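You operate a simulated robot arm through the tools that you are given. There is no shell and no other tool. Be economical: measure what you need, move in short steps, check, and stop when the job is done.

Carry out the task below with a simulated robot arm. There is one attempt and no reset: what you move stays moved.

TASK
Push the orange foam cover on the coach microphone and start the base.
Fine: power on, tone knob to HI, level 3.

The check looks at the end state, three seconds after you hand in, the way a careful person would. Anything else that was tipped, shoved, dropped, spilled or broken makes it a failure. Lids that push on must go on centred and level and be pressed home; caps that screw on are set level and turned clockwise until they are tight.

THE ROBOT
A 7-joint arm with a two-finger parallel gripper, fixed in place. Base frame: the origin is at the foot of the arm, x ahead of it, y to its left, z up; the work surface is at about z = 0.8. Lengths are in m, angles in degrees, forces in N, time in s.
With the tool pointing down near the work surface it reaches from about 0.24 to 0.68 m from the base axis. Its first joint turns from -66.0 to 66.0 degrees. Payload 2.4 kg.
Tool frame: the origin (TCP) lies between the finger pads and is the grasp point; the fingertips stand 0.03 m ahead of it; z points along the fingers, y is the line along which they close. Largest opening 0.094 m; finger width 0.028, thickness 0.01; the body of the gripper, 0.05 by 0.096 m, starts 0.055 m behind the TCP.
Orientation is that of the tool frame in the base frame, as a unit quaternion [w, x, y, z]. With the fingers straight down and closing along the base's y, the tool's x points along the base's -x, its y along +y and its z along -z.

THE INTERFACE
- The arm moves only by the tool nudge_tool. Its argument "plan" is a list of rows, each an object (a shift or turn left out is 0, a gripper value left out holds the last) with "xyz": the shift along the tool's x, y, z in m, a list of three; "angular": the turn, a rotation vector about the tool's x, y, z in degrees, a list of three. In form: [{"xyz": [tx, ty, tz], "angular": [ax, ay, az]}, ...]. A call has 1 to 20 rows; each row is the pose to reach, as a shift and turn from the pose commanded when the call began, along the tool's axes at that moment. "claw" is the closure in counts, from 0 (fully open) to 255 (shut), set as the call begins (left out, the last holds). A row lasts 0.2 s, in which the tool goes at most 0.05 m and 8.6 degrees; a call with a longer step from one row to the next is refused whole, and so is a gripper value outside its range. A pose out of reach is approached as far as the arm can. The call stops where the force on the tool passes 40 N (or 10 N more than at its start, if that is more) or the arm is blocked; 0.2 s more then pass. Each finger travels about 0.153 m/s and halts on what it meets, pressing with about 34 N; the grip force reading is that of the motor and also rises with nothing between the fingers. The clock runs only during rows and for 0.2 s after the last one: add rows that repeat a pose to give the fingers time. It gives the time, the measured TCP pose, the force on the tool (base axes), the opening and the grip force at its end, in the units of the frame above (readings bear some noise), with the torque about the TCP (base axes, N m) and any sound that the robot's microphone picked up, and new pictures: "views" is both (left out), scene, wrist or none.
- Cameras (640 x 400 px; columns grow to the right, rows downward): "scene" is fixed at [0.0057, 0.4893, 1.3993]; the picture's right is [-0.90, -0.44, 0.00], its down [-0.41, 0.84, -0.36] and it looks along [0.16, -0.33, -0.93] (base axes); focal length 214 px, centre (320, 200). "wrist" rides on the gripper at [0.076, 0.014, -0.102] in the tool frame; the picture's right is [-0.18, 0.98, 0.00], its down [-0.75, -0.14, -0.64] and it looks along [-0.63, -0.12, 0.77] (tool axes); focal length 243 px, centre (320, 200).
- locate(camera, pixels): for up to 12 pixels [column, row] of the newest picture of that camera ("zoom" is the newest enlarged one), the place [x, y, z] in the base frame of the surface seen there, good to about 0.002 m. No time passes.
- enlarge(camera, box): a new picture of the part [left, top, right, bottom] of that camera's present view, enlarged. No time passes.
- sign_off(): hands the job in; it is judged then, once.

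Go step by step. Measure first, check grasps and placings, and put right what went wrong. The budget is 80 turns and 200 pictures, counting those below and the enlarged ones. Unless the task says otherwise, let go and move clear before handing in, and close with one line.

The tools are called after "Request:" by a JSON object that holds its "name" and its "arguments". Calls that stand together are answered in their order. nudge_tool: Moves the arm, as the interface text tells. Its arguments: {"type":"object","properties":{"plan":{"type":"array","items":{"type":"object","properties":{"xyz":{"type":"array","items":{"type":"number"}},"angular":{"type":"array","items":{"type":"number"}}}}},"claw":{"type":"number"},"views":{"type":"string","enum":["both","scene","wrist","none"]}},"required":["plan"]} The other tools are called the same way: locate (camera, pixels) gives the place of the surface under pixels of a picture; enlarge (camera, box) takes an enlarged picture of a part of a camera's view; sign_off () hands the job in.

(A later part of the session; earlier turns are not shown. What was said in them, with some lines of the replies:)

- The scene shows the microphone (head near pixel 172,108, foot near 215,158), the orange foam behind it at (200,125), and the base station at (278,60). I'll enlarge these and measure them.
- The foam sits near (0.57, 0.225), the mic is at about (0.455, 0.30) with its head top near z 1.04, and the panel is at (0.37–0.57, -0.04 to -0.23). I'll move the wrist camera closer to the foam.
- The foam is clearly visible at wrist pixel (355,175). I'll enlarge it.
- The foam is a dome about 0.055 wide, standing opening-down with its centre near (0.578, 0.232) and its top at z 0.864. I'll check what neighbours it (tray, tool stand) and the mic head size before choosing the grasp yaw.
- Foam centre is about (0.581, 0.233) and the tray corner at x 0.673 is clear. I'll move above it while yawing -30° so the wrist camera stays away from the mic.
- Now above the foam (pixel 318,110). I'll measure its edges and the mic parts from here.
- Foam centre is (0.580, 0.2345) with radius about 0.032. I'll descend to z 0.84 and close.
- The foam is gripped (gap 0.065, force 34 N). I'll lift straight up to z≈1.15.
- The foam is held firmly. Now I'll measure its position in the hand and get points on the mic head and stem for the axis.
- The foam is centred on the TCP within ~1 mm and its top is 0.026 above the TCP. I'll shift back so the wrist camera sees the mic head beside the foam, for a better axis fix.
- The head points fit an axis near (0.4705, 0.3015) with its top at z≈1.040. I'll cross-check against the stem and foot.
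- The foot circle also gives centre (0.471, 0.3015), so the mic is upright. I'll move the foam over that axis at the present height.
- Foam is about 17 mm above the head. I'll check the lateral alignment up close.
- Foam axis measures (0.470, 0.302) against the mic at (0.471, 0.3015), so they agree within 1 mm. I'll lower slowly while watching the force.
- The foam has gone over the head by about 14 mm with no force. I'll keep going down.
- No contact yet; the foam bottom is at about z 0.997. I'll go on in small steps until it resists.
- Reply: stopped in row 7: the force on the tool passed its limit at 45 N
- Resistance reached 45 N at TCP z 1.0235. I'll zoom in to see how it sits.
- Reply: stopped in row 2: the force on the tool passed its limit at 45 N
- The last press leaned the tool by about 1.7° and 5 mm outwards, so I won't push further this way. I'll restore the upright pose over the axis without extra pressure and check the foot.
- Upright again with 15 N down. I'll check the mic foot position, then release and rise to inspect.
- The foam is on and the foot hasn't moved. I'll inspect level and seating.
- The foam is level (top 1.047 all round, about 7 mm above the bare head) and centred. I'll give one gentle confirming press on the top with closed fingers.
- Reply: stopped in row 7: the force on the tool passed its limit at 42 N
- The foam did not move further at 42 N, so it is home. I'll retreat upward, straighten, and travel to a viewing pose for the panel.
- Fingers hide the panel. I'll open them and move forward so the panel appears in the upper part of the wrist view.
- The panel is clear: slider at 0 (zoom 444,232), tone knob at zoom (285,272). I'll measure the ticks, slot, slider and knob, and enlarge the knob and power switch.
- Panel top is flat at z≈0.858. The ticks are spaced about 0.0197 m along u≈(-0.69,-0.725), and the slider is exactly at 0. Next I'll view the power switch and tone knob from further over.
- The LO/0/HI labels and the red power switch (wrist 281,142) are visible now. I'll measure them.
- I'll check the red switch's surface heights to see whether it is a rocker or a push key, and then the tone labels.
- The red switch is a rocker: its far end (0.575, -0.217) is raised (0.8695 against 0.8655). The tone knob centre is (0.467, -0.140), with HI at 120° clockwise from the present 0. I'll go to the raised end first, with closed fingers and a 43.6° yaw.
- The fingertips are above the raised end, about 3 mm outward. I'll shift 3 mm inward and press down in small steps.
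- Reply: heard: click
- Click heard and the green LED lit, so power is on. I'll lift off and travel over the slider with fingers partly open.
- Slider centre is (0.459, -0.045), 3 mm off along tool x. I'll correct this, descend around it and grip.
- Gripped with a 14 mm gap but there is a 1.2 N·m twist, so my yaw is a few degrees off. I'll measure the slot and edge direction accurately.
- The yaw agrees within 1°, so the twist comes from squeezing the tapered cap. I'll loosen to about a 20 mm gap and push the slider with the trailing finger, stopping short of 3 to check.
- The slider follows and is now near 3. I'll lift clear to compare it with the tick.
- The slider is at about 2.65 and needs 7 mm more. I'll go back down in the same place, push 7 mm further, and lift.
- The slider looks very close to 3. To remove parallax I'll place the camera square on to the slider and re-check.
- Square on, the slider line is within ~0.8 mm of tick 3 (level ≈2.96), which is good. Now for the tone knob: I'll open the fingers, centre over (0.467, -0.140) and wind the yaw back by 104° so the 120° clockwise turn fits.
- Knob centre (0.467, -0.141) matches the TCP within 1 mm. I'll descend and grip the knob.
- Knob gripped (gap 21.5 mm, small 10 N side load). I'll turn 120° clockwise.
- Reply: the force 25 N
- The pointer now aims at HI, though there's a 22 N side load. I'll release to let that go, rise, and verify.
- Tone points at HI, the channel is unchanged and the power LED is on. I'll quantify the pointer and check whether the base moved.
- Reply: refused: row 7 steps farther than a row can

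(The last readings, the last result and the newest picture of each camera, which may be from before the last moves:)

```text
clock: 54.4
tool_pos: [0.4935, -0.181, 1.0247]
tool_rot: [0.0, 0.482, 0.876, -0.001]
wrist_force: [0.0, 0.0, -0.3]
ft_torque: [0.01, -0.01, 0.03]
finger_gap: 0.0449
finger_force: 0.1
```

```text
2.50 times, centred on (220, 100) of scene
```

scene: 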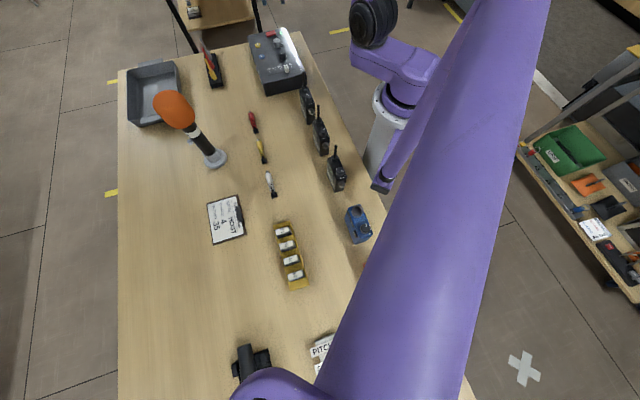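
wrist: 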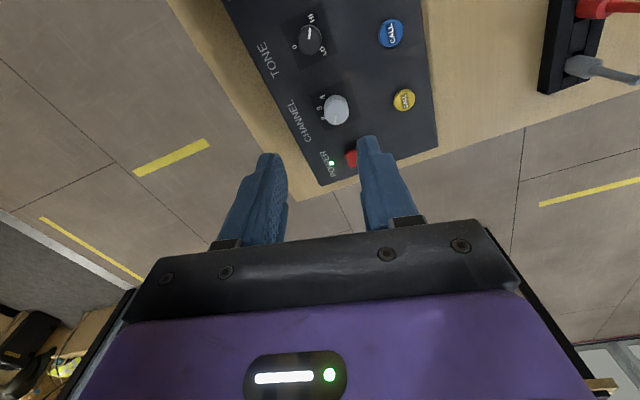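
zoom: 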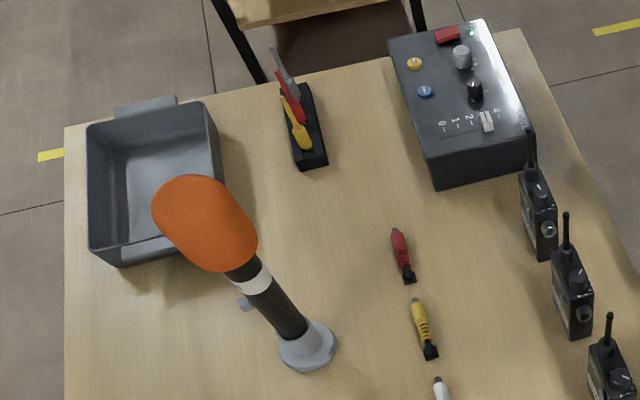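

Pointer and HI label agree within a few degrees, and the base and mic foot are at their original pixels. I'll back the arm clear and take one last look.

Request:
{"name": "nudge_tool", "arguments": {"plan": [{"xyz": [0.02, 0.03, -0.02], "angular": [0, 0, -8]}, {"xyz": [0.04, 0.05, -0.04], "angular": [0, 0, -16]}, {"xyz": [0.06, 0.06, -0.06], "angular": [0, 0, -24]}, {"xyz": [0.08, 0.06, -0.08], "angular": [0, 0, -32]}, {"xyz": [0.09, 0.06, -0.1], "angular": [0, 0, -40]}, {"xyz": [0.09, 0.06, -0.1], "angular": [0, 0, -48]}, {"xyz": [0.09, 0.06, -0.1], "angular": [0, 0, -56]}, {"xyz": [0.09, 0.06, -0.1], "angular": [0, 0, -56]}], "claw": 0, "views": "both"}}

Request:
{"name": "enlarge", "arguments": {"camera": "wrist", "box": [200, 0, 440, 200]}}

Request:
{"name": "locate", "arguments": {"camera": "scene", "pixels": [[165, 100], [172, 95], [165, 106], [172, 104], [160, 100]]}}

```text
clock: 56.2
tool_pos: [0.4957, -0.0743, 1.1228]
tool_rot: [-0.001, 0.013, 1.0, -0.002]
wrist_force: [0.0, 0.5, -0.1]
ft_torque: [0.02, 0.0, -0.01]
finger_gap: 0.0943
finger_force: 0.1
```

scene: 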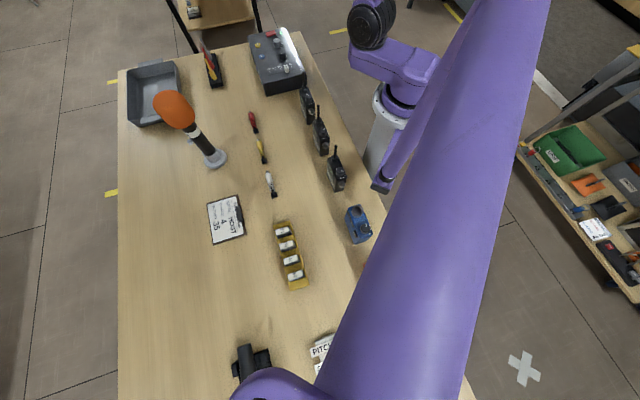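
wrist: 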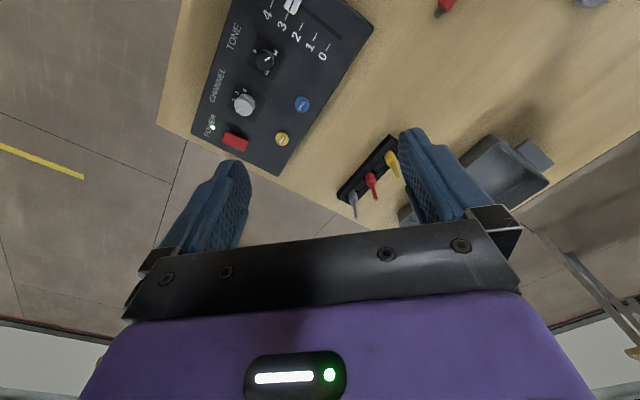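

```text
2.00 times, centred on (320, 100) of wrist
```

zoom: 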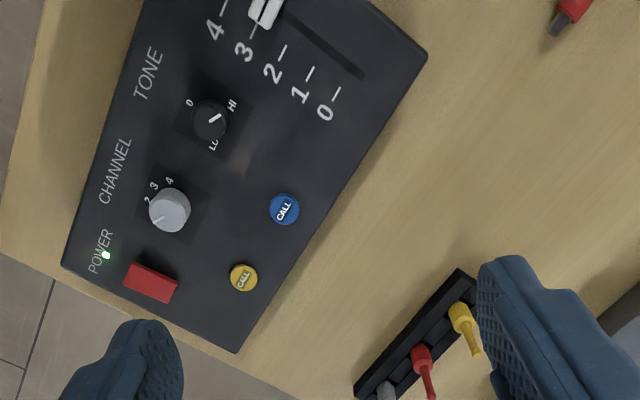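

```text
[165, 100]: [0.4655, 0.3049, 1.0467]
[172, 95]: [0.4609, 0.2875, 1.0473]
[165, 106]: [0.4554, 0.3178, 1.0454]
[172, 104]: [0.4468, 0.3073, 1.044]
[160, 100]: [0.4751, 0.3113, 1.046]
```

Everything looks right. I'll take one closer look at the tone pointer against HI from this different angle.

Request:
{"name": "enlarge", "arguments": {"camera": "wrist", "box": [245, 40, 285, 80]}}

Request:
{"name": "locate", "arguments": {"camera": "zoom", "pixels": [[320, 200]]}}

```text
10.00 times, centred on (265, 60) of wrist
```

zoom: 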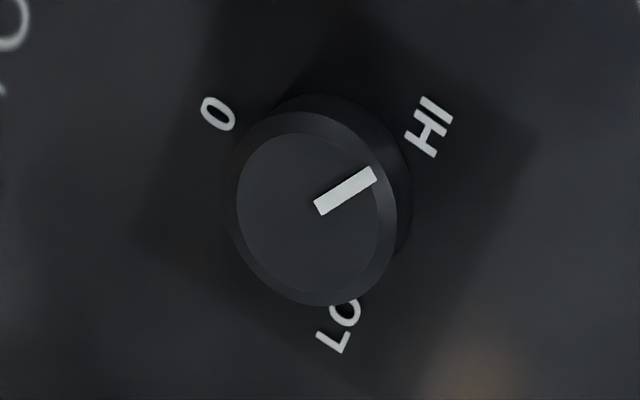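

```text
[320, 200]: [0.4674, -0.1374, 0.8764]
```

The pointer direction (32° in the image) matches HI's direction from the knob axis (about 29°), and the foam top is level at z≈1.046. The arm is clear, so I'm handing in.

Request:
{"name": "sign_off", "arguments": {}}

```text
The job is handed in.
```

The foam cover is pressed home and level on the coach microphone. The base is powered on (green LED lit), with the tone knob at HI and the level slider at 3, within about 1 mm of the mark.
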